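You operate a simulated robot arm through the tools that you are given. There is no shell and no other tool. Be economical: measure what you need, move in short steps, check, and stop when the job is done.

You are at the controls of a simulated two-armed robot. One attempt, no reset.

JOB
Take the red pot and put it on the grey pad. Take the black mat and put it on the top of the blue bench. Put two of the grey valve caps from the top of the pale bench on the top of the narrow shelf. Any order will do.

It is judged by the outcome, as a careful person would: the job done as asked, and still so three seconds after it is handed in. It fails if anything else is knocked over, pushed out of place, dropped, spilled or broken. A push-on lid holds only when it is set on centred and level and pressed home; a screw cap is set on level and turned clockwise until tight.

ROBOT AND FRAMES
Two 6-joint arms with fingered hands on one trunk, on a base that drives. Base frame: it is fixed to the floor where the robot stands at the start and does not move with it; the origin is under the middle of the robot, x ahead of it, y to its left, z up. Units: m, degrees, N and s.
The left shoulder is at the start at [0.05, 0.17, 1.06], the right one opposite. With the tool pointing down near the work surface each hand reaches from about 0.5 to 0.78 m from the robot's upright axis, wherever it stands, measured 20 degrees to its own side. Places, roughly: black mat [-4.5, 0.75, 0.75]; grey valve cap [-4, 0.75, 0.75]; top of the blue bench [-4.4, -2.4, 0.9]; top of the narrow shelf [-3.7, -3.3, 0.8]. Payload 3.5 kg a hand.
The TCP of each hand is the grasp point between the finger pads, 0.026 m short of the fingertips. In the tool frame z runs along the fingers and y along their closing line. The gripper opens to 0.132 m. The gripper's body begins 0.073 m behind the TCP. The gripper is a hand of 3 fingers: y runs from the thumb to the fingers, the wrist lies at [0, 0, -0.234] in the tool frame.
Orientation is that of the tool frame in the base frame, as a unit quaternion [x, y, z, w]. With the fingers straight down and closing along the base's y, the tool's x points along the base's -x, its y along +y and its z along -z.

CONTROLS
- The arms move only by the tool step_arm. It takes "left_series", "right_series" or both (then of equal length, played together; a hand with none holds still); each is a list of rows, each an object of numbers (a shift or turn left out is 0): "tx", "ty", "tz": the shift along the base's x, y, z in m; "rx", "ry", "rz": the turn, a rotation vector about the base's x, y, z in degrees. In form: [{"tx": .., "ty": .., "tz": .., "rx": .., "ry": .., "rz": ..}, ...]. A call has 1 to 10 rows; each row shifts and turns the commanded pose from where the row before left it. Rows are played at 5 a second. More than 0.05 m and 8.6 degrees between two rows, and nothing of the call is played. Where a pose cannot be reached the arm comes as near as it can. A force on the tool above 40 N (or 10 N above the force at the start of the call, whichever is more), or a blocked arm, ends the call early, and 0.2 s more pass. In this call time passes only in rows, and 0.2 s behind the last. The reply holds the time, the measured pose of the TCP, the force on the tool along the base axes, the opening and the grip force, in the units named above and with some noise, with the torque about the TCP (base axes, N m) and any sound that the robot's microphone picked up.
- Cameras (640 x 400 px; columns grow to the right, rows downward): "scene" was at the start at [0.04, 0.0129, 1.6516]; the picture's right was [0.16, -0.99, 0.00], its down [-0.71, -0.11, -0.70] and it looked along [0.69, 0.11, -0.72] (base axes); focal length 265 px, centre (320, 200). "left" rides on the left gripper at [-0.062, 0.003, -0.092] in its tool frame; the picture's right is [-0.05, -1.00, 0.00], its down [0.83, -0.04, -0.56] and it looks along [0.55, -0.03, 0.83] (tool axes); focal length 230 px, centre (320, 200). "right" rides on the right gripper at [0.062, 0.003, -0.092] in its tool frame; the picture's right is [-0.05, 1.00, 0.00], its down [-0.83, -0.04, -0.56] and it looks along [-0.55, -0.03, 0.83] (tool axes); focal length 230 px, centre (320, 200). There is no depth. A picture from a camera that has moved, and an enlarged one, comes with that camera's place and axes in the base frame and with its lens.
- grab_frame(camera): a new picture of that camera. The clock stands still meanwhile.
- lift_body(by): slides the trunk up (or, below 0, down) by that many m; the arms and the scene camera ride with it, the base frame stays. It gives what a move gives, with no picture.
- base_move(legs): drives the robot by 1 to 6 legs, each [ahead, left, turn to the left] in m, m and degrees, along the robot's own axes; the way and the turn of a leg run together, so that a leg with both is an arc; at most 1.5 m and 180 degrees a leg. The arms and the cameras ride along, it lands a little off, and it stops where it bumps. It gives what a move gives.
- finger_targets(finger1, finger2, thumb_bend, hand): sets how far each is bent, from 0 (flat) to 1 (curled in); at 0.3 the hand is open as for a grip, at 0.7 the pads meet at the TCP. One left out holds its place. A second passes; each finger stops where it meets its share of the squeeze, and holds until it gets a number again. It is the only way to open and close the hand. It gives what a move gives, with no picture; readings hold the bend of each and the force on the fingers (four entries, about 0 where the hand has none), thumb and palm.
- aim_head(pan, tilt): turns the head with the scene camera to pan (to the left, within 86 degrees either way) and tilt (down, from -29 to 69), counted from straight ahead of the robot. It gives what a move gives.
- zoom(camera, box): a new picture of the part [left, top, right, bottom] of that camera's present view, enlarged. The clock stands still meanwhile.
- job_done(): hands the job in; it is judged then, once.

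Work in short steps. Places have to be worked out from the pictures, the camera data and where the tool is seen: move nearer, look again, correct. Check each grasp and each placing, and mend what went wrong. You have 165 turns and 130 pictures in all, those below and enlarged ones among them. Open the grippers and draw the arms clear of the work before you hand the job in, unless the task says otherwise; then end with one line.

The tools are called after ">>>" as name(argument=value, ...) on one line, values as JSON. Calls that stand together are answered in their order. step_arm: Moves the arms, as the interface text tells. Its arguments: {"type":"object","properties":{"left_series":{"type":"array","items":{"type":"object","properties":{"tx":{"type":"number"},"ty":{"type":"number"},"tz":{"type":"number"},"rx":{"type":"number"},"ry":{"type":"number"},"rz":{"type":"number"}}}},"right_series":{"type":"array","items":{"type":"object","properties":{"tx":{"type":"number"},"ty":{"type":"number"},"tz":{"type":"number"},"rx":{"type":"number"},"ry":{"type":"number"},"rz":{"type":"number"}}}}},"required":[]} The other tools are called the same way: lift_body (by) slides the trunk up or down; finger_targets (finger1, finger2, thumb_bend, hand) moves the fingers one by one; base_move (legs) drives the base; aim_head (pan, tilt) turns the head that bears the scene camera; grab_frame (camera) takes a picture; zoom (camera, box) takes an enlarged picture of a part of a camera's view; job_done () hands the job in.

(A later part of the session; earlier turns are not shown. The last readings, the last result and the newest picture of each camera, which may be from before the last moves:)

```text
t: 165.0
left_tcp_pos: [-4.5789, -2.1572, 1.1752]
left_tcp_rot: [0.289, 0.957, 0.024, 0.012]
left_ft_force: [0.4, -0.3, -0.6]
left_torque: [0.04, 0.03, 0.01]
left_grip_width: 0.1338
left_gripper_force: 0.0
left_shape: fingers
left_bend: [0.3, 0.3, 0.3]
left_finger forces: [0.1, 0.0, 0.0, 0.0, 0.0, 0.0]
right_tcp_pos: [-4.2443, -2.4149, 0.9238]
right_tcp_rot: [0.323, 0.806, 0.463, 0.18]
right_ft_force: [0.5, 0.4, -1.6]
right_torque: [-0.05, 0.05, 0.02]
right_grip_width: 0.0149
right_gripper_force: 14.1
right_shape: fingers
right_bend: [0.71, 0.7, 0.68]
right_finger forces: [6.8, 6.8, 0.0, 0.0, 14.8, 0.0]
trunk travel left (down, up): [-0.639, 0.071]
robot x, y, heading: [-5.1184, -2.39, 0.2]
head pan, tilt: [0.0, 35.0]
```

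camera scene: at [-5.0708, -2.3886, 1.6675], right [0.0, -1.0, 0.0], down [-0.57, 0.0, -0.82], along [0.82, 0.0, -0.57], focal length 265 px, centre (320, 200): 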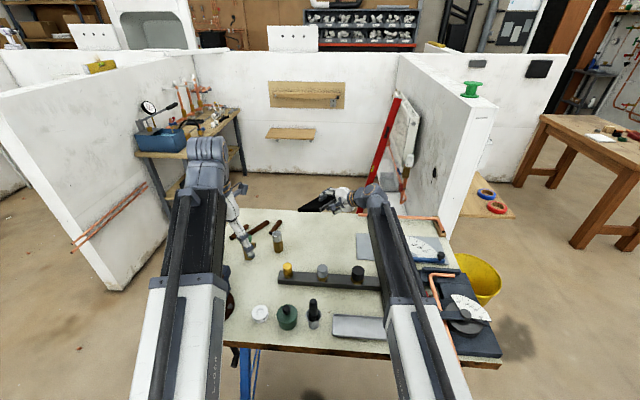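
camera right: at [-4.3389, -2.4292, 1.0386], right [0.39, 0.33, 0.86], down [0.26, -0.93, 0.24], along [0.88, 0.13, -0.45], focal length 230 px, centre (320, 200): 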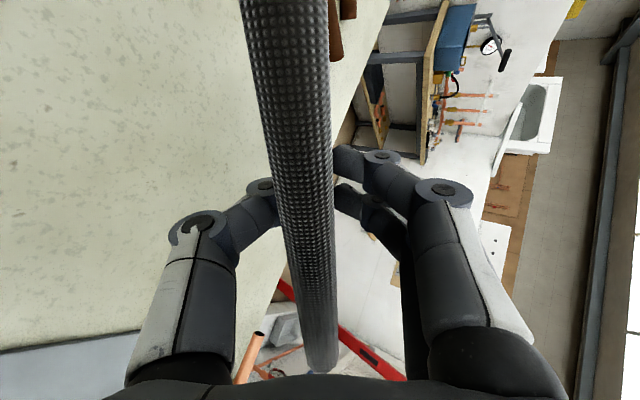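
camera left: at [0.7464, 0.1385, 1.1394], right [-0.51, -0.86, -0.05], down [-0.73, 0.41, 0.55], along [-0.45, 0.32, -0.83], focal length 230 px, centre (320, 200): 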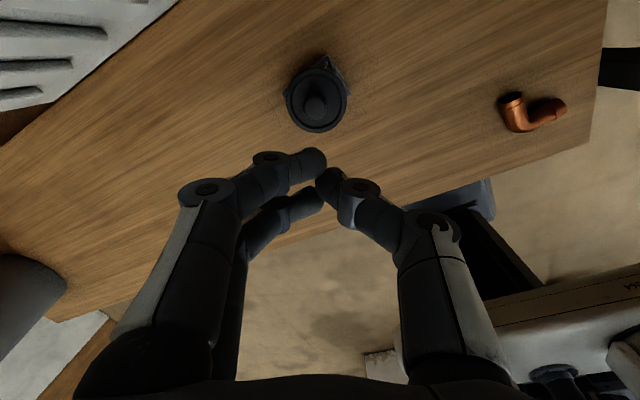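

Check the gap visually.

>>> zoom(camera="scene", box=[280, 180, 400, 260])

>>> grab_frame(camera="right")

```text
5.00 times, centred on (340, 220) of scene
camera zoom: at [-5.0709, -2.3886, 1.6314], right [0.0, -1.0, 0.0], down [-0.57, 0.0, -0.82], along [0.82, 0.0, -0.57], focal length 1324 px, centre (220, 100)
```

zoom: 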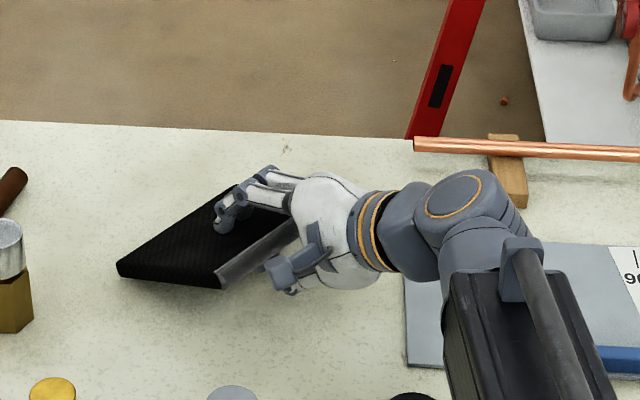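

```text
58 pictures are left
camera right: at [-4.3424, -2.4297, 0.973], right [0.39, 0.33, 0.86], down [0.26, -0.93, 0.24], along [0.88, 0.13, -0.45], focal length 230 px, centre (320, 200)
```

right: 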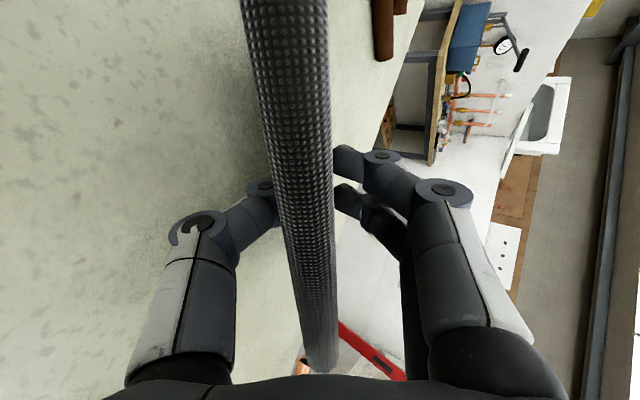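

The mat is shorter (~0.14 m) than assumed; keep lowering.

>>> lift_body(by=-0.006)

>>> lift_body(by=-0.006)

```text
t: 165.5
left_tcp_pos: [-4.5773, -2.1579, 1.1681]
left_tcp_rot: [0.29, 0.957, 0.025, 0.013]
left_ft_force: [0.4, 0.3, 0.2]
left_torque: [-0.01, 0.02, 0.01]
left_grip_width: 0.1339
left_gripper_force: 0.0
left_shape: fingers
left_bend: [0.3, 0.3, 0.3]
left_finger forces: [0.0, 0.1, 0.0, 0.0, 0.1, 0.0]
right_tcp_pos: [-4.2435, -2.4149, 0.9152]
right_tcp_rot: [0.322, 0.807, 0.462, 0.179]
right_ft_force: [0.1, -0.6, -1.7]
right_torque: [-0.04, 0.01, 0.0]
right_grip_width: 0.0147
right_gripper_force: 14.8
right_shape: fingers
right_bend: [0.71, 0.71, 0.68]
right_finger forces: [7.3, 6.7, 0.0, 0.1, 15.1, 0.1]
trunk travel left (down, up): [-0.633, 0.077]
robot x, y, heading: [-5.1186, -2.391, 0.3]
head pan, tilt: [0.0, 35.0]
```

```text
t: 166.1
left_tcp_pos: [-4.5768, -2.1579, 1.1623]
left_tcp_rot: [0.29, 0.957, 0.025, 0.013]
left_ft_force: [0.6, -0.1, 0.0]
left_torque: [-0.04, 0.03, -0.02]
left_grip_width: 0.134
left_gripper_force: 0.0
left_shape: fingers
left_bend: [0.3, 0.3, 0.3]
left_finger forces: [0.0, 0.0, 0.0, 0.0, 0.0, 0.0]
right_tcp_pos: [-4.2457, -2.4137, 0.9099]
right_tcp_rot: [0.323, 0.806, 0.463, 0.18]
right_ft_force: [-0.7, -1.2, 0.1]
right_torque: [0.08, -0.03, 0.01]
right_grip_width: 0.0148
right_gripper_force: 15.3
right_shape: fingers
right_bend: [0.71, 0.71, 0.68]
right_finger forces: [8.3, 7.1, 0.0, 0.0, 15.5, 0.0]
trunk travel left (down, up): [-0.627, 0.083]
robot x, y, heading: [-5.113, -2.3853, 0.1]
head pan, tilt: [0.0, 35.0]
```

Far edge now touches (TCP z 0.91, so bench top ≈0.86). Flatten by 8° pivoting about the far edge.

>>> step_arm(right_series=[{"rx": 2.9, "ry": -2.75, "tx": -0.002, "ty": -0.002, "tz": -0.004}, {"rx": 2.9, "ry": -2.75, "tx": -0.0025, "ty": -0.0025, "tz": -0.006}, {}])

>>> grab_frame(camera="scene")

```text
t: 166.9
left_tcp_pos: [-4.5778, -2.1565, 1.1617]
left_tcp_rot: [0.289, 0.957, 0.024, 0.013]
left_ft_force: [-0.1, -0.4, 0.3]
left_torque: [0.01, 0.01, -0.04]
left_grip_width: 0.1342
left_gripper_force: 0.1
left_shape: fingers
left_bend: [0.3, 0.3, 0.3]
left_finger forces: [0.1, 0.0, 0.0, 0.1, 0.0, 0.0]
right_tcp_pos: [-4.2482, -2.4187, 0.9005]
right_tcp_rot: [0.308, 0.772, 0.518, 0.202]
right_ft_force: [-0.8, 0.0, -1.5]
right_torque: [-0.01, 0.05, 0.0]
right_grip_width: 0.0146
right_gripper_force: 15.0
right_shape: fingers
right_bend: [0.71, 0.71, 0.68]
right_finger forces: [7.3, 6.7, 0.0, 0.0, 15.3, 0.0]
trunk travel left (down, up): [-0.627, 0.083]
robot x, y, heading: [-5.1155, -2.3906, 0.4]
head pan, tilt: [0.0, 35.0]
```

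```text
57 pictures are left
camera scene: at [-5.0707, -2.3886, 1.6194], right [0.0, -1.0, 0.0], down [-0.57, 0.0, -0.82], along [0.82, 0.0, -0.57], focal length 265 px, centre (320, 200)
```

scene: 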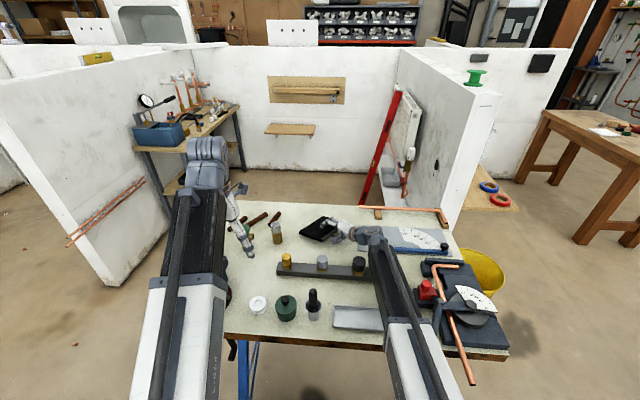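

Lower a few mm more with slight further flattening.

>>> step_arm(right_series=[{"tz": -0.004}, {"rx": 2.2, "ry": -2.1, "tx": -0.001, "ty": -0.001, "tz": -0.005}, {}])

```text
t: 167.7
left_tcp_pos: [-4.5787, -2.1565, 1.1631]
left_tcp_rot: [0.289, 0.957, 0.024, 0.013]
left_ft_force: [0.2, -0.2, 0.0]
left_torque: [0.02, 0.02, 0.01]
left_grip_width: 0.1341
left_gripper_force: 0.1
left_shape: fingers
left_bend: [0.3, 0.3, 0.3]
left_finger forces: [0.0, 0.0, 0.0, 0.0, 0.1, 0.1]
right_tcp_pos: [-4.2495, -2.4209, 0.9014]
right_tcp_rot: [0.302, 0.755, 0.542, 0.213]
right_ft_force: [0.2, 1.5, 17.8]
right_torque: [-0.53, 0.57, -0.02]
right_grip_width: 0.0147
right_gripper_force: 27.1
right_shape: fingers
right_bend: [0.71, 0.7, 0.68]
right_finger forces: [8.4, 8.4, 0.1, 0.1, 37.2, 0.0]
trunk travel left (down, up): [-0.627, 0.083]
robot x, y, heading: [-5.1199, -2.3887, 0.3]
head pan, tilt: [0.0, 35.0]
stopped in row 3 (right hand): the force on the tool passed its limit at 41 N (the readings are from after the stop); the commanded pose is now the measured one
```

The thumb knuckle met the bench. Raise 4 mm, then open the upper fingers.

>>> step_arm(right_series=[{"tz": 0.003}, {}])

>>> finger_targets(hand="right", finger1=0.6, finger2=0.6)

>>> zoom(camera="scene", box=[280, 180, 400, 260])

```text
t: 168.3
left_tcp_pos: [-4.5791, -2.1583, 1.1633]
left_tcp_rot: [0.29, 0.957, 0.024, 0.013]
left_ft_force: [-0.1, 0.1, -0.1]
left_torque: [0.02, 0.0, 0.01]
left_grip_width: 0.1342
left_gripper_force: 0.2
left_shape: fingers
left_bend: [0.3, 0.3, 0.3]
left_finger forces: [0.0, 0.0, 0.0, 0.1, 0.1, 0.0]
right_tcp_pos: [-4.2494, -2.4212, 0.9005]
right_tcp_rot: [0.301, 0.757, 0.54, 0.212]
right_ft_force: [1.7, 0.9, 14.8]
right_torque: [-0.48, 0.46, 0.05]
right_grip_width: 0.0144
right_gripper_force: 26.2
right_shape: fingers
right_bend: [0.71, 0.7, 0.68]
right_finger forces: [8.4, 8.4, 0.1, 0.0, 34.6, 0.0]
trunk travel left (down, up): [-0.627, 0.083]
robot x, y, heading: [-5.1175, -2.3888, -0.1]
head pan, tilt: [0.0, 35.0]
```

```text
t: 169.3
left_tcp_pos: [-4.5776, -2.1587, 1.1629]
left_tcp_rot: [0.29, 0.957, 0.023, 0.012]
left_ft_force: [-0.9, 0.0, -0.5]
left_torque: [0.0, -0.01, 0.01]
left_grip_width: 0.134
left_gripper_force: 0.0
left_shape: fingers
left_bend: [0.3, 0.3, 0.3]
left_finger forces: [0.0, 0.1, 0.1, 0.0, 0.0, 0.0]
right_tcp_pos: [-4.249, -2.4213, 0.8983]
right_tcp_rot: [0.302, 0.757, 0.54, 0.211]
right_ft_force: [-0.7, -0.5, -0.7]
right_torque: [0.01, -0.09, -0.01]
right_grip_width: 0.0175
right_gripper_force: 3.3
right_shape: fingers
right_bend: [0.59, 0.59, 0.74]
right_finger forces: [1.4, 1.4, 0.0, 0.0, 3.2, 0.1]
trunk travel left (down, up): [-0.627, 0.083]
robot x, y, heading: [-5.1172, -2.3889, 0.3]
head pan, tilt: [0.0, 35.0]
```

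```text
5.00 times, centred on (340, 220) of scene
camera zoom: at [-5.0711, -2.3888, 1.6194], right [0.0, -1.0, 0.0], down [-0.57, 0.0, -0.82], along [0.82, 0.0, -0.57], focal length 1324 px, centre (220, 100)
```

zoom: 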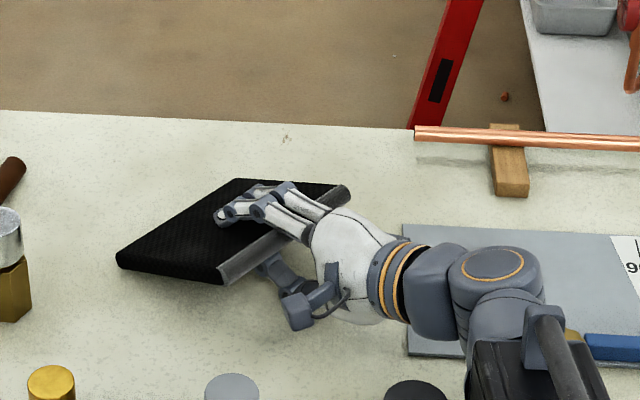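

Open the fingers further and relax the thumb so the mat only rests on it.

>>> finger_targets(hand="right", finger1=0.45, finger2=0.45, thumb_bend=0.66)

>>> zoom(camera="scene", box=[280, 180, 400, 260])

```text
t: 170.3
left_tcp_pos: [-4.578, -2.1575, 1.1626]
left_tcp_rot: [0.289, 0.957, 0.024, 0.012]
left_ft_force: [-0.1, -0.3, -0.5]
left_torque: [0.02, 0.02, 0.01]
left_grip_width: 0.1339
left_gripper_force: 0.1
left_shape: fingers
left_bend: [0.3, 0.3, 0.3]
left_finger forces: [0.0, 0.0, 0.0, 0.0, 0.0, 0.1]
right_tcp_pos: [-4.2487, -2.4214, 0.9009]
right_tcp_rot: [0.302, 0.756, 0.54, 0.212]
right_ft_force: [3.6, 1.1, 7.3]
right_torque: [-0.19, 0.13, 0.05]
right_grip_width: 0.0477
right_gripper_force: 4.4
right_shape: fingers
right_bend: [0.45, 0.45, 0.66]
right_finger forces: [0.1, 0.1, 0.0, 0.0, 9.6, 0.0]
trunk travel left (down, up): [-0.627, 0.083]
robot x, y, heading: [-5.1205, -2.3891, 0.0]
head pan, tilt: [0.0, 35.0]
```

```text
5.00 times, centred on (340, 220) of scene
camera zoom: at [-5.0717, -2.3885, 1.6195], right [0.0, -1.0, 0.0], down [-0.57, 0.0, -0.82], along [0.82, 0.0, -0.57], focal length 1324 px, centre (220, 100)
```

zoom: 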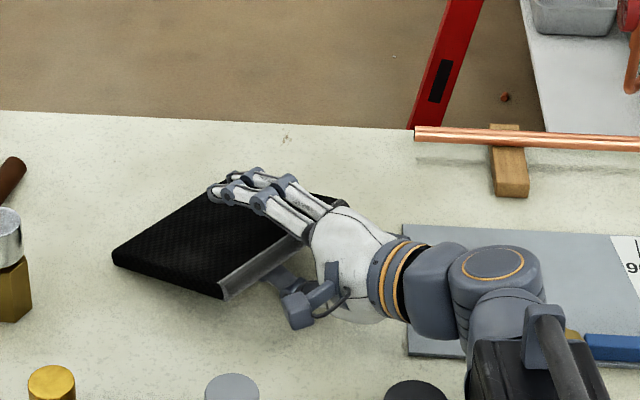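

Mat now rests on the thumb. Withdraw along the finger direction (back and slightly up), sliding out from under.

>>> step_arm(right_series=[{"tz": 0.002}, {"tx": -0.016, "ty": -0.0165, "tz": 0.008}, {"tx": -0.016, "ty": -0.0165, "tz": 0.008}, {"tx": -0.016, "ty": -0.0165, "tz": 0.01}, {}])

>>> zoom(camera="scene", box=[280, 180, 400, 260])

```text
t: 171.5
left_tcp_pos: [-4.5762, -2.1577, 1.1626]
left_tcp_rot: [0.29, 0.957, 0.024, 0.013]
left_ft_force: [-0.4, 0.1, 0.1]
left_torque: [-0.02, 0.0, 0.02]
left_grip_width: 0.1339
left_gripper_force: 0.1
left_shape: fingers
left_bend: [0.3, 0.3, 0.3]
left_finger forces: [0.0, 0.0, 0.1, 0.0, 0.0, 0.0]
right_tcp_pos: [-4.296, -2.4722, 0.9283]
right_tcp_rot: [0.302, 0.757, 0.54, 0.212]
right_ft_force: [0.1, -0.7, -1.1]
right_torque: [-0.02, -0.01, 0.0]
right_grip_width: 0.0513
right_gripper_force: 0.7
right_shape: fingers
right_bend: [0.45, 0.45, 0.66]
right_finger forces: [0.0, 0.1, 0.0, 0.1, 0.8, 0.0]
trunk travel left (down, up): [-0.627, 0.083]
robot x, y, heading: [-5.118, -2.3902, 0.2]
head pan, tilt: [0.0, 35.0]
```

```text
5.00 times, centred on (340, 220) of scene
camera zoom: at [-5.0711, -2.3888, 1.6195], right [0.0, -1.0, 0.0], down [-0.57, 0.0, -0.82], along [0.82, 0.0, -0.57], focal length 1324 px, centre (220, 100)
```

zoom: 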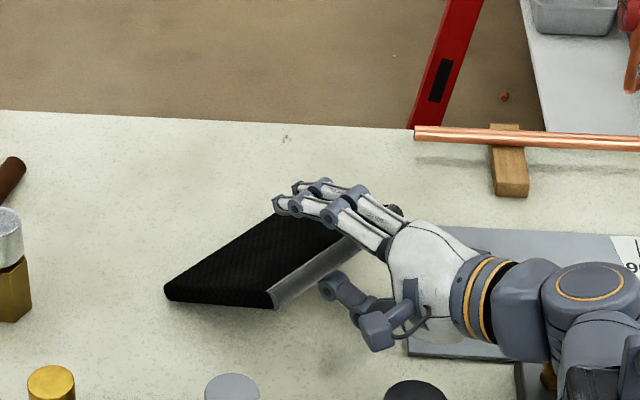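

The mat is being dragged by the thumb instead of slipping. I'll open the upper fingers more and pitch the hand down about the thumb tip, so the mat's near edge can slide off the thumb.

>>> finger_targets(hand="right", finger1=0.15, finger2=0.15)

>>> step_arm(right_series=[{"rx": -5.8, "ry": 5.5, "tx": 0.0018, "ty": 0.0019, "tz": 0.003}, {"rx": -5.8, "ry": 5.5, "tx": 0.0018, "ty": 0.0019, "tz": 0.003}, {"rx": -5.8, "ry": 5.5, "tx": 0.0018, "ty": 0.0019, "tz": 0.003}, {"rx": -5.8, "ry": 5.5, "tx": 0.0018, "ty": 0.0019, "tz": 0.003}, {}])

>>> zoom(camera="scene", box=[280, 180, 400, 260])

```text
t: 172.5
left_tcp_pos: [-4.5772, -2.1574, 1.1621]
left_tcp_rot: [0.289, 0.957, 0.024, 0.013]
left_ft_force: [0.1, 0.0, 0.4]
left_torque: [-0.02, -0.05, -0.03]
left_grip_width: 0.1341
left_gripper_force: 0.1
left_shape: fingers
left_bend: [0.3, 0.3, 0.3]
left_finger forces: [0.1, 0.1, 0.0, 0.0, 0.0, 0.0]
right_tcp_pos: [-4.2969, -2.4718, 0.9276]
right_tcp_rot: [0.301, 0.757, 0.54, 0.212]
right_ft_force: [-0.4, 0.5, -1.0]
right_torque: [-0.01, 0.04, -0.01]
right_grip_width: 0.0917
right_gripper_force: 0.8
right_shape: fingers
right_bend: [0.15, 0.15, 0.66]
right_finger forces: [0.0, 0.0, 0.0, 0.0, 0.8, 0.1]
trunk travel left (down, up): [-0.627, 0.083]
robot x, y, heading: [-5.123, -2.3903, 0.1]
head pan, tilt: [0.0, 35.0]
```

```text
t: 173.7
left_tcp_pos: [-4.5789, -2.1574, 1.163]
left_tcp_rot: [0.29, 0.957, 0.024, 0.014]
left_ft_force: [-0.2, 0.4, -0.2]
left_torque: [-0.01, 0.04, 0.0]
left_grip_width: 0.1337
left_gripper_force: 0.2
left_shape: fingers
left_bend: [0.3, 0.3, 0.3]
left_finger forces: [0.0, 0.0, 0.1, 0.0, 0.0, 0.1]
right_tcp_pos: [-4.2887, -2.4639, 0.9395]
right_tcp_rot: [0.351, 0.876, 0.31, 0.12]
right_ft_force: [-0.4, -0.3, -1.2]
right_torque: [0.03, -0.01, 0.01]
right_grip_width: 0.0917
right_gripper_force: 0.3
right_shape: fingers
right_bend: [0.15, 0.15, 0.66]
right_finger forces: [0.0, 0.0, 0.1, 0.1, 0.6, 0.0]
trunk travel left (down, up): [-0.627, 0.083]
robot x, y, heading: [-5.1209, -2.3846, 0.1]
head pan, tilt: [0.0, 35.0]
```

```text
5.00 times, centred on (340, 220) of scene
camera zoom: at [-5.071, -2.3887, 1.6195], right [0.0, -1.0, 0.0], down [-0.57, 0.0, -0.82], along [0.82, 0.0, -0.57], focal length 1324 px, centre (220, 100)
```

zoom: 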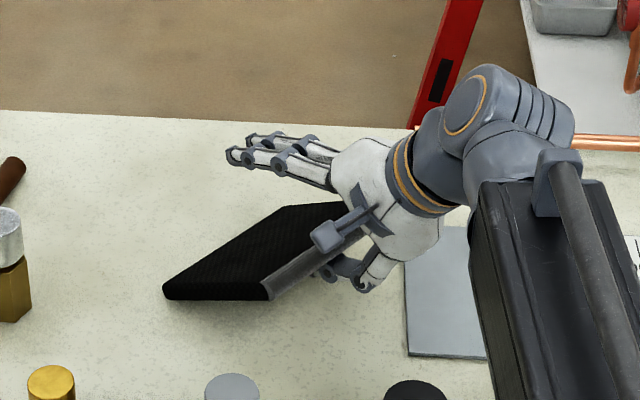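

Continue pitching to ~75°, then retreat horizontally so the near edge slides off the thumb.

>>> step_arm(right_series=[{"rx": -5.8, "ry": 5.5, "tx": 0.001, "ty": 0.001, "tz": 0.003}, {"rx": -5.8, "ry": 5.5, "tz": 0.003}, {"rx": -5.8, "ry": 5.5, "tz": 0.002}, {"tx": -0.012, "ty": -0.0125}, {"tx": -0.012, "ty": -0.0125}, {}])

>>> zoom(camera="scene", box=[280, 180, 400, 260])

```text
t: 175.1
left_tcp_pos: [-4.5781, -2.1571, 1.1622]
left_tcp_rot: [0.29, 0.957, 0.024, 0.012]
left_ft_force: [-0.6, -0.6, 0.4]
left_torque: [-0.03, 0.01, 0.01]
left_grip_width: 0.1343
left_gripper_force: 0.1
left_shape: fingers
left_bend: [0.3, 0.3, 0.3]
left_finger forces: [0.0, 0.0, 0.1, 0.0, 0.0, 0.1]
right_tcp_pos: [-4.3573, -2.4893, 0.9475]
right_tcp_rot: [0.369, 0.92, 0.121, 0.046]
right_ft_force: [0.2, -0.6, -0.3]
right_torque: [0.02, -0.01, 0.03]
right_grip_width: 0.0909
right_gripper_force: 0.1
right_shape: fingers
right_bend: [0.15, 0.15, 0.66]
right_finger forces: [0.0, 0.0, 0.0, 0.1, 0.0, 0.1]
right hand out of reach, approached as far as the arm can: row 1, 2, 3
trunk travel left (down, up): [-0.627, 0.083]
robot x, y, heading: [-5.1201, -2.3902, 0.2]
head pan, tilt: [0.0, 35.0]
```

```text
5.00 times, centred on (340, 220) of scene
camera zoom: at [-5.0711, -2.3886, 1.6195], right [0.0, -1.0, 0.0], down [-0.57, 0.0, -0.82], along [0.82, 0.0, -0.57], focal length 1324 px, centre (220, 100)
```

zoom: 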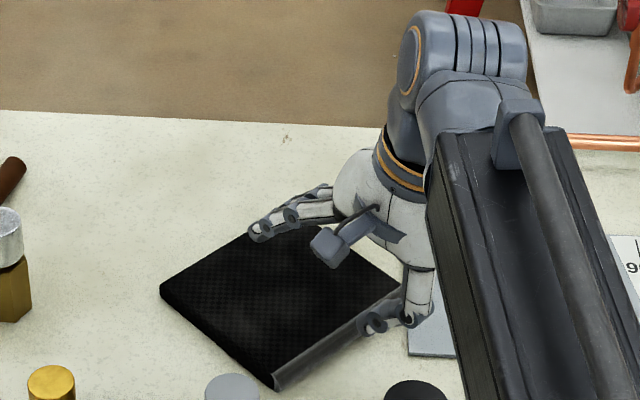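

Mat appears to be flat on the bench, thumb unloaded. Raise the hand straight up.

>>> step_arm(right_series=[{"tz": 0.02, "tx": -0.005}, {"tz": 0.04}, {"tz": 0.04}, {"tz": 0.04, "tx": -0.02, "ty": -0.02}, {"tx": -0.04, "ty": -0.02}, {}])

>>> zoom(camera="scene", box=[270, 180, 420, 290])

```text
t: 176.5
left_tcp_pos: [-4.5779, -2.1573, 1.1623]
left_tcp_rot: [0.291, 0.956, 0.024, 0.012]
left_ft_force: [-0.4, 0.9, -0.3]
left_torque: [0.02, 0.0, 0.01]
left_grip_width: 0.1338
left_gripper_force: 0.1
left_shape: fingers
left_bend: [0.3, 0.3, 0.3]
left_finger forces: [0.0, 0.0, 0.0, 0.0, 0.0, 0.0]
right_tcp_pos: [-4.4287, -2.5285, 1.0888]
right_tcp_rot: [0.369, 0.92, 0.122, 0.046]
right_ft_force: [-0.2, 0.0, 0.6]
right_torque: [0.02, 0.0, -0.01]
right_grip_width: 0.0908
right_gripper_force: 0.0
right_shape: fingers
right_bend: [0.15, 0.15, 0.66]
right_finger forces: [0.1, 0.0, 0.1, 0.1, 0.0, 0.0]
trunk travel left (down, up): [-0.627, 0.083]
robot x, y, heading: [-5.1175, -2.388, -0.0]
head pan, tilt: [0.0, 35.0]
```

```text
3.64 times, centred on (345, 235) of scene
camera zoom: at [-5.071, -2.3887, 1.6194], right [0.0, -1.0, 0.0], down [-0.57, 0.0, -0.82], along [0.82, 0.0, -0.57], focal length 963 px, centre (229, 73)
```

zoom: 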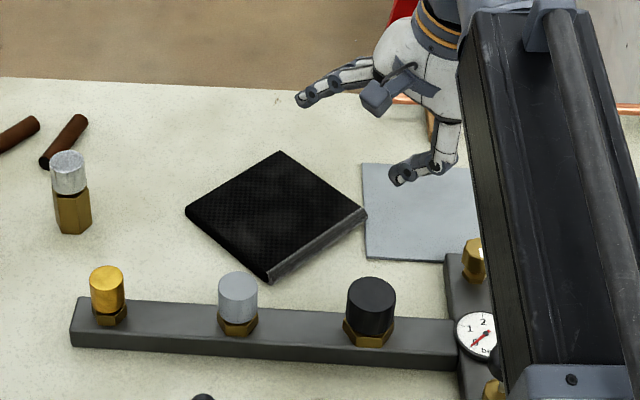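

The mat lies flat on the blue bench, neighbours undisturbed. Raise trunk, back off, and straighten the right hand.

>>> lift_body(by=0.045)

>>> base_move(legs=[[-0.5, 0, 0]])

>>> step_arm(right_series=[{"rx": -5.3, "ry": 5.0}, {"rx": -5.3, "ry": 5.0}, {"rz": 8}, {"rz": 8}, {"rz": 8}, {"rz": 8}, {"rz": 8}, {"rz": 3.5}, {}])

>>> finger_targets(hand="right", finger1=0.3, finger2=0.3, thumb_bend=0.3)

>>> grab_frame(camera="scene")

```text
t: 177.4
left_tcp_pos: [-4.5776, -2.1579, 1.208]
left_tcp_rot: [0.29, 0.957, 0.024, 0.012]
left_ft_force: [-0.6, 1.2, -0.6]
left_torque: [-0.03, -0.01, 0.01]
left_grip_width: 0.1341
left_gripper_force: 0.1
left_shape: fingers
left_bend: [0.3, 0.3, 0.3]
left_finger forces: [0.0, 0.0, 0.0, 0.0, 0.0, 0.1]
right_tcp_pos: [-4.4275, -2.5291, 1.1343]
right_tcp_rot: [0.369, 0.92, 0.121, 0.046]
right_ft_force: [1.1, -0.4, -0.3]
right_torque: [0.01, -0.01, 0.01]
right_grip_width: 0.091
right_gripper_force: 0.0
right_shape: fingers
right_bend: [0.15, 0.15, 0.66]
right_finger forces: [0.0, 0.0, 0.0, 0.1, 0.0, 0.1]
trunk travel left (down, up): [-0.672, 0.038]
robot x, y, heading: [-5.1228, -2.3907, 0.1]
head pan, tilt: [0.0, 35.0]
```

```text
t: 180.3
left_tcp_pos: [-5.0708, -2.1613, 1.2076]
left_tcp_rot: [0.295, 0.955, 0.025, 0.013]
left_ft_force: [-0.1, 0.2, -0.7]
left_torque: [0.0, -0.01, 0.01]
left_grip_width: 0.1338
left_gripper_force: 0.1
left_shape: fingers
left_bend: [0.3, 0.3, 0.3]
left_finger forces: [0.0, 0.1, 0.0, 0.0, 0.1, 0.0]
right_tcp_pos: [-4.9244, -2.5332, 1.134]
right_tcp_rot: [0.374, 0.918, 0.12, 0.047]
right_ft_force: [0.2, 2.1, 0.0]
right_torque: [-0.01, 0.01, 0.0]
right_grip_width: 0.0908
right_gripper_force: 0.1
right_shape: fingers
right_bend: [0.15, 0.15, 0.66]
right_finger forces: [0.1, 0.0, 0.1, 0.0, 0.0, 0.0]
trunk travel left (down, up): [-0.672, 0.038]
robot x, y, heading: [-5.6179, -2.3878, -0.9]
head pan, tilt: [0.0, 35.0]
```

```text
t: 182.3
left_tcp_pos: [-5.0705, -2.1619, 1.2082]
left_tcp_rot: [0.295, 0.955, 0.024, 0.013]
left_ft_force: [-0.4, 0.2, 0.0]
left_torque: [-0.02, -0.03, -0.03]
left_grip_width: 0.1339
left_gripper_force: 0.1
left_shape: fingers
left_bend: [0.3, 0.3, 0.3]
left_finger forces: [0.1, 0.0, 0.1, 0.0, 0.0, 0.0]
right_tcp_pos: [-4.9243, -2.5337, 1.1345]
right_tcp_rot: [0.007, 1.0, 0.003, -0.001]
right_ft_force: [-0.3, 0.4, 0.4]
right_torque: [0.03, -0.02, -0.03]
right_grip_width: 0.0908
right_gripper_force: 0.0
right_shape: fingers
right_bend: [0.15, 0.15, 0.66]
right_finger forces: [0.1, 0.1, 0.0, 0.0, 0.0, 0.0]
trunk travel left (down, up): [-0.672, 0.038]
robot x, y, heading: [-5.6157, -2.3898, -0.4]
head pan, tilt: [0.0, 35.0]
```

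```text
t: 183.3
left_tcp_pos: [-5.0708, -2.1623, 1.2069]
left_tcp_rot: [0.295, 0.955, 0.023, 0.013]
left_ft_force: [0.5, 0.3, 0.1]
left_torque: [-0.03, 0.0, -0.03]
left_grip_width: 0.1341
left_gripper_force: 0.1
left_shape: fingers
left_bend: [0.3, 0.3, 0.3]
left_finger forces: [0.0, 0.1, 0.0, 0.0, 0.0, 0.0]
right_tcp_pos: [-4.9243, -2.5344, 1.1342]
right_tcp_rot: [0.006, 1.0, 0.003, -0.001]
right_ft_force: [0.9, 0.1, -0.7]
right_torque: [-0.02, -0.01, -0.02]
right_grip_width: 0.1345
right_gripper_force: 0.0
right_shape: fingers
right_bend: [0.3, 0.3, 0.3]
right_finger forces: [0.1, 0.0, 0.0, 0.0, 0.0, 0.0]
trunk travel left (down, up): [-0.672, 0.038]
robot x, y, heading: [-5.6131, -2.386, -0.4]
head pan, tilt: [0.0, 35.0]
```

```text
50 pictures are left
camera scene: at [-5.5661, -2.3872, 1.6645], right [-0.01, -1.0, 0.0], down [-0.57, 0.01, -0.82], along [0.82, -0.01, -0.57], focal length 265 px, centre (320, 200)
```

scene: 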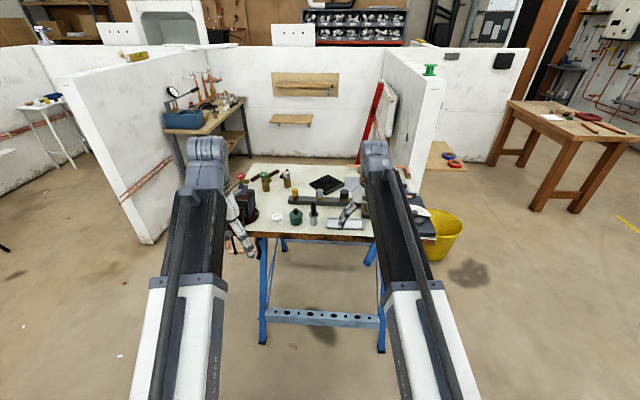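

Next the caps (A≈(-4.02,0.96), B≈(-4.0,0.77), C≈(-4.14,0.74)), reachable from the pale bench's east side. Drive north and turn east at y≈-0.35.

>>> base_move(legs=[[0, 0, 90.4], [1.0, 0, 0], [1.03, 0, 0], [0, 0, -90]])

>>> aim_head(pan=0, tilt=25)

>>> grab_frame(camera="scene")

```text
t: 201.1
left_tcp_pos: [-5.0117, -0.1324, 1.2071]
left_tcp_rot: [0.305, 0.952, 0.024, 0.013]
left_ft_force: [0.5, 0.3, -0.3]
left_torque: [0.0, 0.01, -0.01]
left_grip_width: 0.1338
left_gripper_force: 0.0
left_shape: fingers
left_bend: [0.3, 0.3, 0.3]
left_finger forces: [0.0, 0.1, 0.1, 0.0, 0.1, 0.1]
right_tcp_pos: [-4.873, -0.5073, 1.1343]
right_tcp_rot: [0.018, 1.0, 0.002, -0.001]
right_ft_force: [-0.1, 0.1, -0.1]
right_torque: [0.0, -0.03, 0.0]
right_grip_width: 0.1345
right_gripper_force: 0.1
right_shape: fingers
right_bend: [0.3, 0.3, 0.3]
right_finger forces: [0.0, 0.0, 0.0, 0.1, 0.0, 0.1]
trunk travel left (down, up): [-0.672, 0.038]
robot x, y, heading: [-5.5584, -0.3484, -1.8]
head pan, tilt: [0.0, 35.0]
```

```text
t: 201.8
left_tcp_pos: [-5.0101, -0.1323, 1.2085]
left_tcp_rot: [0.306, 0.952, 0.025, 0.013]
left_ft_force: [-0.2, -0.7, 0.5]
left_torque: [0.01, -0.01, 0.02]
left_grip_width: 0.1337
left_gripper_force: 0.1
left_shape: fingers
left_bend: [0.3, 0.3, 0.3]
left_finger forces: [0.1, 0.0, 0.1, 0.0, 0.0, 0.1]
right_tcp_pos: [-4.8725, -0.5081, 1.1345]
right_tcp_rot: [0.018, 1.0, 0.002, -0.001]
right_ft_force: [0.0, -0.7, -0.5]
right_torque: [-0.03, 0.0, 0.02]
right_grip_width: 0.135
right_gripper_force: 0.1
right_shape: fingers
right_bend: [0.3, 0.3, 0.3]
right_finger forces: [0.0, 0.0, 0.1, 0.0, 0.0, 0.1]
trunk travel left (down, up): [-0.672, 0.038]
robot x, y, heading: [-5.5611, -0.3451, -1.9]
head pan, tilt: [0.0, 25.0]
```

```text
49 pictures are left
camera scene: at [-5.507, -0.3472, 1.6802], right [-0.03, -1.0, 0.0], down [-0.42, 0.01, -0.91], along [0.91, -0.03, -0.42], focal length 265 px, centre (320, 200)
```

scene: 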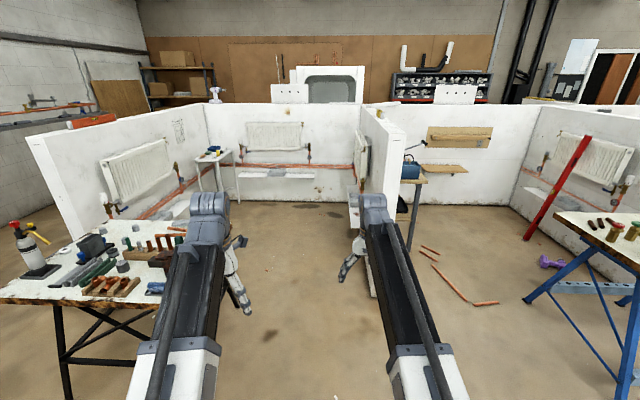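

Booth floor is clear. Drive east along y≈-0.35 to x≈-3.3 and turn to face west.

>>> base_move(legs=[[1.1, 0, 1.9], [1.15, 0, 0], [0, 0, 90], [0, 0, 90]])

>>> aim_head(pan=-30, tilt=30)

>>> grab_frame(camera="scene")

```text
t: 219.8
left_tcp_pos: [-3.9769, -0.5365, 1.2078]
left_tcp_rot: [0.955, -0.297, -0.013, 0.024]
left_ft_force: [-1.1, 0.3, 0.4]
left_torque: [0.04, -0.03, -0.01]
left_grip_width: 0.134
left_gripper_force: 0.0
left_shape: fingers
left_bend: [0.3, 0.3, 0.3]
left_finger forces: [0.0, 0.1, 0.0, 0.0, 0.0, 0.1]
right_tcp_pos: [-4.1219, -0.1632, 1.1336]
right_tcp_rot: [1.0, -0.008, 0.001, 0.002]
right_ft_force: [-1.2, -0.1, -0.1]
right_torque: [-0.03, -0.03, 0.03]
right_grip_width: 0.1349
right_gripper_force: 0.0
right_shape: fingers
right_bend: [0.3, 0.3, 0.3]
right_finger forces: [0.0, 0.0, 0.1, 0.1, 0.0, 0.0]
trunk travel left (down, up): [-0.672, 0.038]
robot x, y, heading: [-3.4333, -0.31, 179.4]
head pan, tilt: [0.0, 25.0]
```

```text
t: 220.8
left_tcp_pos: [-3.9761, -0.5354, 1.2078]
left_tcp_rot: [0.955, -0.296, -0.013, 0.024]
left_ft_force: [-0.4, 0.4, 0.1]
left_torque: [0.03, 0.02, -0.01]
left_grip_width: 0.1338
left_gripper_force: 0.0
left_shape: fingers
left_bend: [0.3, 0.3, 0.3]
left_finger forces: [0.1, 0.1, 0.1, 0.1, 0.0, 0.1]
right_tcp_pos: [-4.1207, -0.1633, 1.1338]
right_tcp_rot: [1.0, -0.008, 0.001, 0.002]
right_ft_force: [-0.1, -0.8, -0.8]
right_torque: [0.02, 0.0, 0.0]
right_grip_width: 0.1347
right_gripper_force: 0.0
right_shape: fingers
right_bend: [0.3, 0.3, 0.3]
right_finger forces: [0.0, 0.0, 0.0, 0.0, 0.1, 0.0]
trunk travel left (down, up): [-0.672, 0.038]
robot x, y, heading: [-3.4341, -0.3094, 179.2]
head pan, tilt: [-30.0, 30.0]
```

```text
48 pictures are left
camera scene: at [-3.4697, -0.2658, 1.6723], right [0.51, 0.86, 0.0], down [0.43, -0.25, -0.87], along [-0.75, 0.44, -0.5], focal length 265 px, centre (320, 200)
```

scene: 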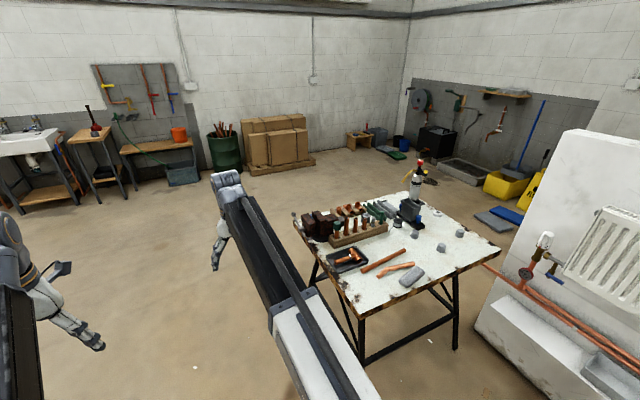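

Table's east edge ≈x −3.95; a wall ledge lies near y≥1.0, so I'll stand at about (-3.5,0.48) and use the right hand. Strafe right.

>>> base_move(legs=[[0.07, -0.4, 0.6], [0, -0.38, 0]])

>>> aim_head(pan=-20, tilt=48)

>>> grab_frame(camera="scene")

>>> grab_frame(camera="right")

```text
t: 225.3
left_tcp_pos: [-4.0369, 0.2251, 1.2082]
left_tcp_rot: [0.959, -0.284, -0.012, 0.024]
left_ft_force: [0.4, 0.6, -0.7]
left_torque: [-0.01, 0.03, 0.04]
left_grip_width: 0.1343
left_gripper_force: 0.1
left_shape: fingers
left_bend: [0.3, 0.3, 0.3]
left_finger forces: [0.0, 0.0, 0.0, 0.0, 0.0, 0.1]
right_tcp_pos: [-4.1918, 0.5913, 1.1335]
right_tcp_rot: [1.0, 0.006, 0.001, 0.004]
right_ft_force: [0.1, -0.2, 0.1]
right_torque: [0.02, 0.0, -0.04]
right_grip_width: 0.1348
right_gripper_force: 0.0
right_shape: fingers
right_bend: [0.3, 0.3, 0.3]
right_finger forces: [0.0, 0.0, 0.1, 0.1, 0.1, 0.1]
trunk travel left (down, up): [-0.672, 0.038]
robot x, y, heading: [-3.5005, 0.4591, -179.1]
head pan, tilt: [-30.0, 30.0]
```

```text
t: 226.1
left_tcp_pos: [-4.0376, 0.2234, 1.2068]
left_tcp_rot: [0.958, -0.284, -0.013, 0.025]
left_ft_force: [-0.2, 0.0, -0.3]
left_torque: [0.0, -0.01, 0.0]
left_grip_width: 0.1341
left_gripper_force: 0.0
left_shape: fingers
left_bend: [0.3, 0.3, 0.3]
left_finger forces: [0.0, 0.0, 0.0, 0.0, 0.1, 0.1]
right_tcp_pos: [-4.1929, 0.5908, 1.1342]
right_tcp_rot: [1.0, 0.006, 0.001, 0.003]
right_ft_force: [0.0, 0.2, 0.2]
right_torque: [0.0, 0.01, 0.0]
right_grip_width: 0.1348
right_gripper_force: 0.1
right_shape: fingers
right_bend: [0.3, 0.3, 0.3]
right_finger forces: [0.0, 0.1, 0.0, 0.0, 0.0, 0.0]
trunk travel left (down, up): [-0.672, 0.038]
robot x, y, heading: [-3.5001, 0.4663, -179.1]
head pan, tilt: [-20.0, 48.0]
```

```text
47 pictures are left
camera scene: at [-3.5335, 0.4885, 1.6455], right [0.33, 0.94, 0.0], down [0.7, -0.24, -0.67], along [-0.63, 0.22, -0.74], focal length 265 px, centre (320, 200)
```

scene: 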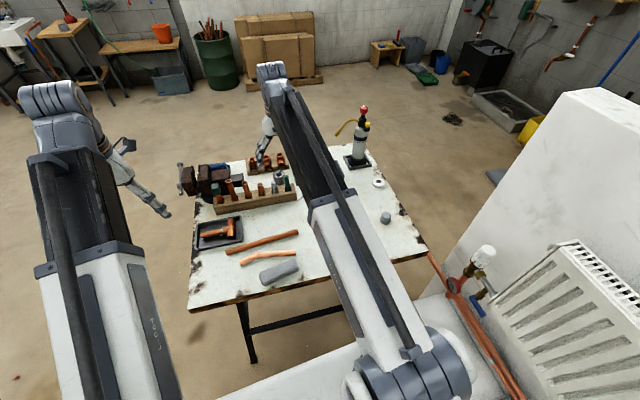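

```text
46 pictures are left
camera right: at [-4.1307, 0.5893, 1.2269], right [-0.04, -1.0, 0.01], down [-0.83, 0.04, 0.55], along [-0.55, 0.02, -0.83], focal length 230 px, centre (320, 200)
```

right: 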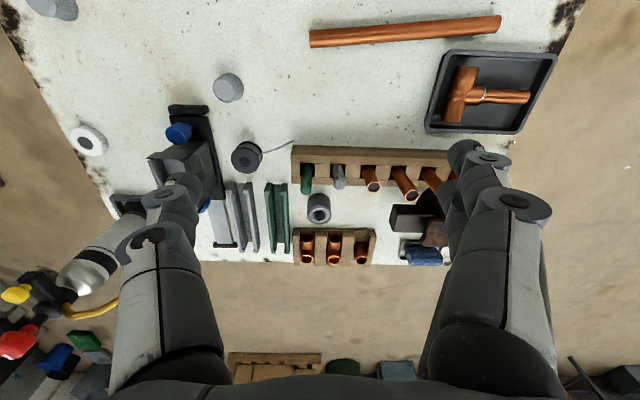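

C measured at (-4.185,0.755); A≈(-4.08,0.98). To grab one cap in each hand I shift slightly closer: 0.06 ahead, 0.065 right.

>>> base_move(legs=[[0.06, -0.065, -0.9]])

>>> step_arm(right_series=[{"tx": 0.045, "ty": 0.02}, {"tx": 0.035, "ty": 0.03}, {"ty": 0.045}, {"ty": 0.045}, {"ty": 0.04}, {"ty": 0.03}, {"ty": 0.03}, {}])

>>> grab_frame(camera="right")

>>> grab_frame(camera="scene")

```text
t: 227.2
left_tcp_pos: [-4.1045, 0.2935, 1.2077]
left_tcp_rot: [0.956, -0.29, -0.012, 0.025]
left_ft_force: [0.1, 0.4, 0.1]
left_torque: [0.0, -0.02, 0.01]
left_grip_width: 0.1339
left_gripper_force: 0.1
left_shape: fingers
left_bend: [0.3, 0.3, 0.3]
left_finger forces: [0.1, 0.0, 0.0, 0.0, 0.0, 0.0]
right_tcp_pos: [-4.2535, 0.6628, 1.133]
right_tcp_rot: [1.0, -0.003, 0.001, 0.004]
right_ft_force: [0.0, 0.1, -0.2]
right_torque: [-0.03, -0.01, -0.01]
right_grip_width: 0.1348
right_gripper_force: 0.0
right_shape: fingers
right_bend: [0.3, 0.3, 0.3]
right_finger forces: [0.1, 0.0, 0.1, 0.0, 0.0, 0.0]
trunk travel left (down, up): [-0.672, 0.038]
robot x, y, heading: [-3.5616, 0.5254, -180.0]
head pan, tilt: [-20.0, 48.0]
```

```text
t: 229.0
left_tcp_pos: [-4.1024, 0.2918, 1.207]
left_tcp_rot: [0.957, -0.29, -0.013, 0.025]
left_ft_force: [-0.1, 0.0, 0.2]
left_torque: [0.01, 0.04, -0.05]
left_grip_width: 0.1341
left_gripper_force: 0.1
left_shape: fingers
left_bend: [0.3, 0.3, 0.3]
left_finger forces: [0.0, 0.0, 0.1, 0.1, 0.1, 0.0]
right_tcp_pos: [-4.1756, 0.9045, 1.1342]
right_tcp_rot: [1.0, -0.002, 0.001, 0.003]
right_ft_force: [-0.4, -0.2, -0.5]
right_torque: [0.01, 0.02, -0.01]
right_grip_width: 0.1349
right_gripper_force: 0.0
right_shape: fingers
right_bend: [0.3, 0.3, 0.3]
right_finger forces: [0.0, 0.1, 0.0, 0.1, 0.0, 0.0]
trunk travel left (down, up): [-0.672, 0.038]
robot x, y, heading: [-3.5593, 0.5247, -180.1]
head pan, tilt: [-20.0, 48.0]
```

```text
45 pictures are left
camera right: at [-4.1123, 0.9008, 1.2282], right [-0.06, -1.0, 0.01], down [-0.83, 0.05, 0.55], along [-0.55, 0.03, -0.83], focal length 230 px, centre (320, 200)
```

right: 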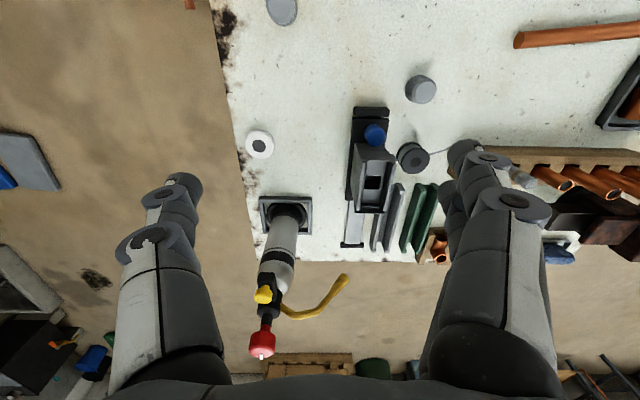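

```text
44 pictures are left
camera scene: at [-3.5954, 0.5497, 1.6455], right [0.34, 0.94, 0.0], down [0.7, -0.25, -0.67], along [-0.63, 0.23, -0.74], focal length 265 px, centre (320, 200)
```

scene: 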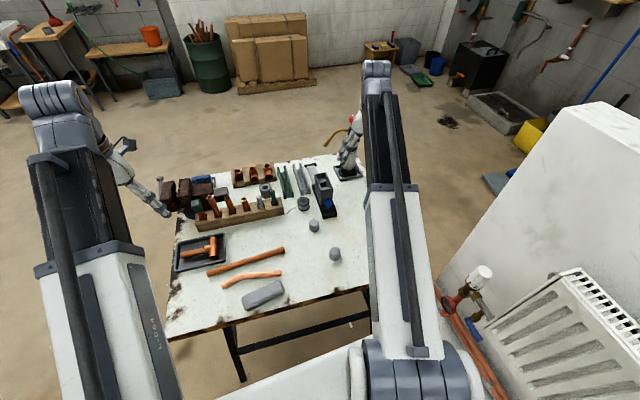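

A at ≈(-4.06,0.965). Move right hand above A, lower some, and look again.

>>> step_arm(right_series=[{"tx": 0.04, "ty": 0.02}, {"tx": 0.04, "ty": 0.02}, {"tx": 0.035, "ty": 0.02}, {"tz": -0.045}, {"tz": -0.045}, {"tz": -0.045}, {"tz": -0.045}, {}])

>>> grab_frame(camera="right")

```text
t: 230.8
left_tcp_pos: [-4.1024, 0.2919, 1.2071]
left_tcp_rot: [0.957, -0.29, -0.012, 0.025]
left_ft_force: [0.2, -0.8, 0.3]
left_torque: [-0.04, 0.0, -0.04]
left_grip_width: 0.134
left_gripper_force: 0.1
left_shape: fingers
left_bend: [0.3, 0.3, 0.3]
left_finger forces: [0.0, 0.0, 0.0, 0.0, 0.1, 0.0]
right_tcp_pos: [-4.0572, 0.961, 0.9527]
right_tcp_rot: [1.0, -0.002, 0.001, 0.003]
right_ft_force: [-0.9, -0.9, 0.8]
right_torque: [0.04, 0.02, -0.02]
right_grip_width: 0.1347
right_gripper_force: 0.1
right_shape: fingers
right_bend: [0.3, 0.3, 0.3]
right_finger forces: [0.0, 0.1, 0.1, 0.0, 0.0, 0.0]
trunk travel left (down, up): [-0.672, 0.038]
robot x, y, heading: [-3.5632, 0.5249, -180.2]
head pan, tilt: [-20.0, 48.0]
```

```text
43 pictures are left
camera right: at [-3.9962, 0.9582, 1.045], right [-0.06, -1.0, 0.01], down [-0.83, 0.05, 0.55], along [-0.55, 0.03, -0.83], focal length 230 px, centre (320, 200)
```

right: 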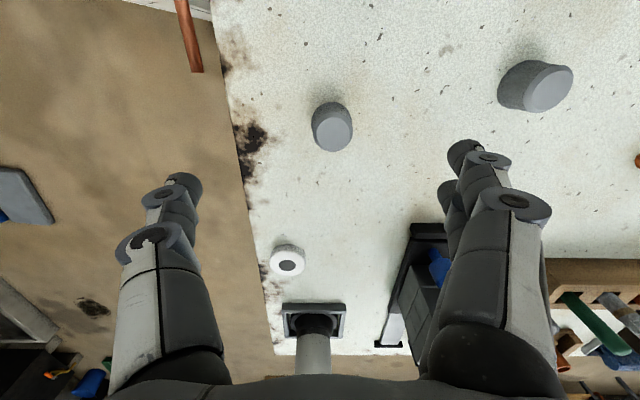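

A's top is at ≈(-4.075,0.945). Correct and descend cautiously.

>>> step_arm(right_series=[{"tx": -0.018, "ty": -0.016}, {"tz": -0.04}, {"tz": -0.04}, {"tz": -0.03}, {"tz": -0.02}, {}])

>>> grab_frame(camera="right")

```text
t: 232.2
left_tcp_pos: [-4.1021, 0.2918, 1.2073]
left_tcp_rot: [0.957, -0.29, -0.013, 0.025]
left_ft_force: [-0.7, -0.3, -1.3]
left_torque: [0.0, 0.0, -0.05]
left_grip_width: 0.134
left_gripper_force: 0.1
left_shape: fingers
left_bend: [0.3, 0.3, 0.3]
left_finger forces: [0.1, 0.1, 0.1, 0.1, 0.1, 0.0]
right_tcp_pos: [-4.0752, 0.9469, 0.8234]
right_tcp_rot: [1.0, -0.003, 0.0, 0.003]
right_ft_force: [0.8, -0.1, 9.2]
right_torque: [0.1, -0.02, -0.01]
right_grip_width: 0.1357
right_gripper_force: 4.7
right_shape: fingers
right_bend: [0.3, 0.3, 0.3]
right_finger forces: [1.9, 2.1, 0.0, 0.0, 5.1, 0.0]
trunk travel left (down, up): [-0.672, 0.038]
robot x, y, heading: [-3.5591, 0.5208, -180.0]
head pan, tilt: [-20.0, 48.0]
```

```text
42 pictures are left
camera right: at [-4.0141, 0.9433, 0.9167], right [-0.06, -1.0, 0.01], down [-0.83, 0.05, 0.55], along [-0.55, 0.03, -0.83], focal length 230 px, centre (320, 200)
```

right: 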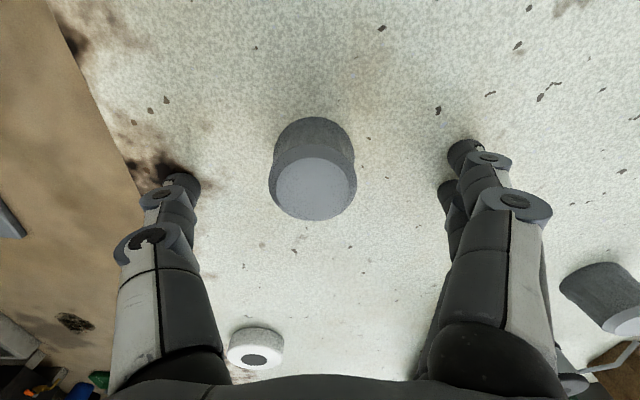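

Fingertips touch the bench (surface ≈0.797). Cap is 1.2 cm toward me; raise 7 mm, correct and close.

>>> step_arm(right_series=[{"tz": 0.007}, {"tx": 0.012, "ty": 0.003}, {}])

>>> finger_targets(hand="right", finger1=0.5, finger2=0.5, thumb_bend=0.5)

>>> finger_targets(hand="right", finger1=0.68, finger2=0.68, thumb_bend=0.68)

>>> grab_frame(camera="right")

```text
t: 233.0
left_tcp_pos: [-4.1029, 0.2928, 1.2071]
left_tcp_rot: [0.957, -0.29, -0.012, 0.025]
left_ft_force: [0.0, 0.2, 0.3]
left_torque: [0.02, -0.03, -0.04]
left_grip_width: 0.1339
left_gripper_force: 0.1
left_shape: fingers
left_bend: [0.3, 0.3, 0.3]
left_finger forces: [0.0, 0.1, 0.0, 0.1, 0.0, 0.0]
right_tcp_pos: [-4.0626, 0.9497, 0.8295]
right_tcp_rot: [1.0, 0.0, 0.001, 0.003]
right_ft_force: [-0.7, 0.2, -0.3]
right_torque: [0.01, 0.0, 0.0]
right_grip_width: 0.135
right_gripper_force: 0.1
right_shape: fingers
right_bend: [0.3, 0.3, 0.3]
right_finger forces: [0.1, 0.0, 0.0, 0.0, 0.0, 0.0]
trunk travel left (down, up): [-0.672, 0.038]
robot x, y, heading: [-3.5594, 0.5233, -180.0]
head pan, tilt: [-20.0, 48.0]
```

```text
t: 234.0
left_tcp_pos: [-4.1032, 0.2915, 1.2074]
left_tcp_rot: [0.956, -0.291, -0.014, 0.024]
left_ft_force: [0.4, 0.3, -0.5]
left_torque: [-0.01, -0.04, 0.04]
left_grip_width: 0.1337
left_gripper_force: 0.1
left_shape: fingers
left_bend: [0.3, 0.3, 0.3]
left_finger forces: [0.0, 0.0, 0.0, 0.0, 0.0, 0.0]
right_tcp_pos: [-4.0632, 0.9494, 0.8328]
right_tcp_rot: [1.0, -0.003, -0.001, 0.002]
right_ft_force: [-3.2, 0.5, 23.8]
right_torque: [-0.07, 0.11, -0.06]
right_grip_width: 0.0761
right_gripper_force: 11.8
right_shape: fingers
right_bend: [0.49, 0.49, 0.49]
right_finger forces: [7.3, 6.9, 0.1, 0.0, 10.6, 0.0]
trunk travel left (down, up): [-0.672, 0.038]
robot x, y, heading: [-3.5629, 0.5217, -180.1]
head pan, tilt: [-20.0, 48.0]
```

```text
t: 235.0
left_tcp_pos: [-4.1023, 0.2924, 1.2081]
left_tcp_rot: [0.957, -0.29, -0.013, 0.024]
left_ft_force: [0.1, 0.6, -0.4]
left_torque: [0.04, 0.03, 0.02]
left_grip_width: 0.1341
left_gripper_force: 0.1
left_shape: fingers
left_bend: [0.3, 0.3, 0.3]
left_finger forces: [0.1, 0.0, 0.0, 0.0, 0.1, 0.0]
right_tcp_pos: [-4.063, 0.9484, 0.8305]
right_tcp_rot: [1.0, -0.002, 0.001, 0.003]
right_ft_force: [3.0, 5.9, 17.6]
right_torque: [0.87, -0.08, -0.11]
right_grip_width: 0.0352
right_gripper_force: 16.8
right_shape: fingers
right_bend: [0.63, 0.63, 0.63]
right_finger forces: [4.2, 3.8, 0.0, 0.0, 26.2, 0.1]
trunk travel left (down, up): [-0.672, 0.038]
robot x, y, heading: [-3.5631, 0.5246, -180.0]
head pan, tilt: [-20.0, 48.0]
```

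```text
41 pictures are left
camera right: at [-4.0004, 0.9466, 0.9241], right [-0.06, -1.0, 0.01], down [-0.83, 0.05, 0.55], along [-0.55, 0.03, -0.83], focal length 230 px, centre (320, 200)
```

right: 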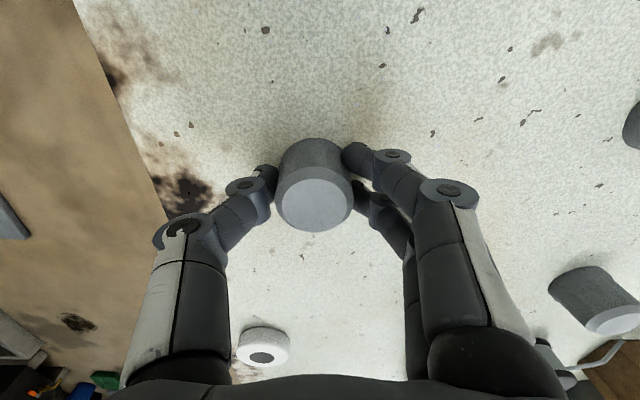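

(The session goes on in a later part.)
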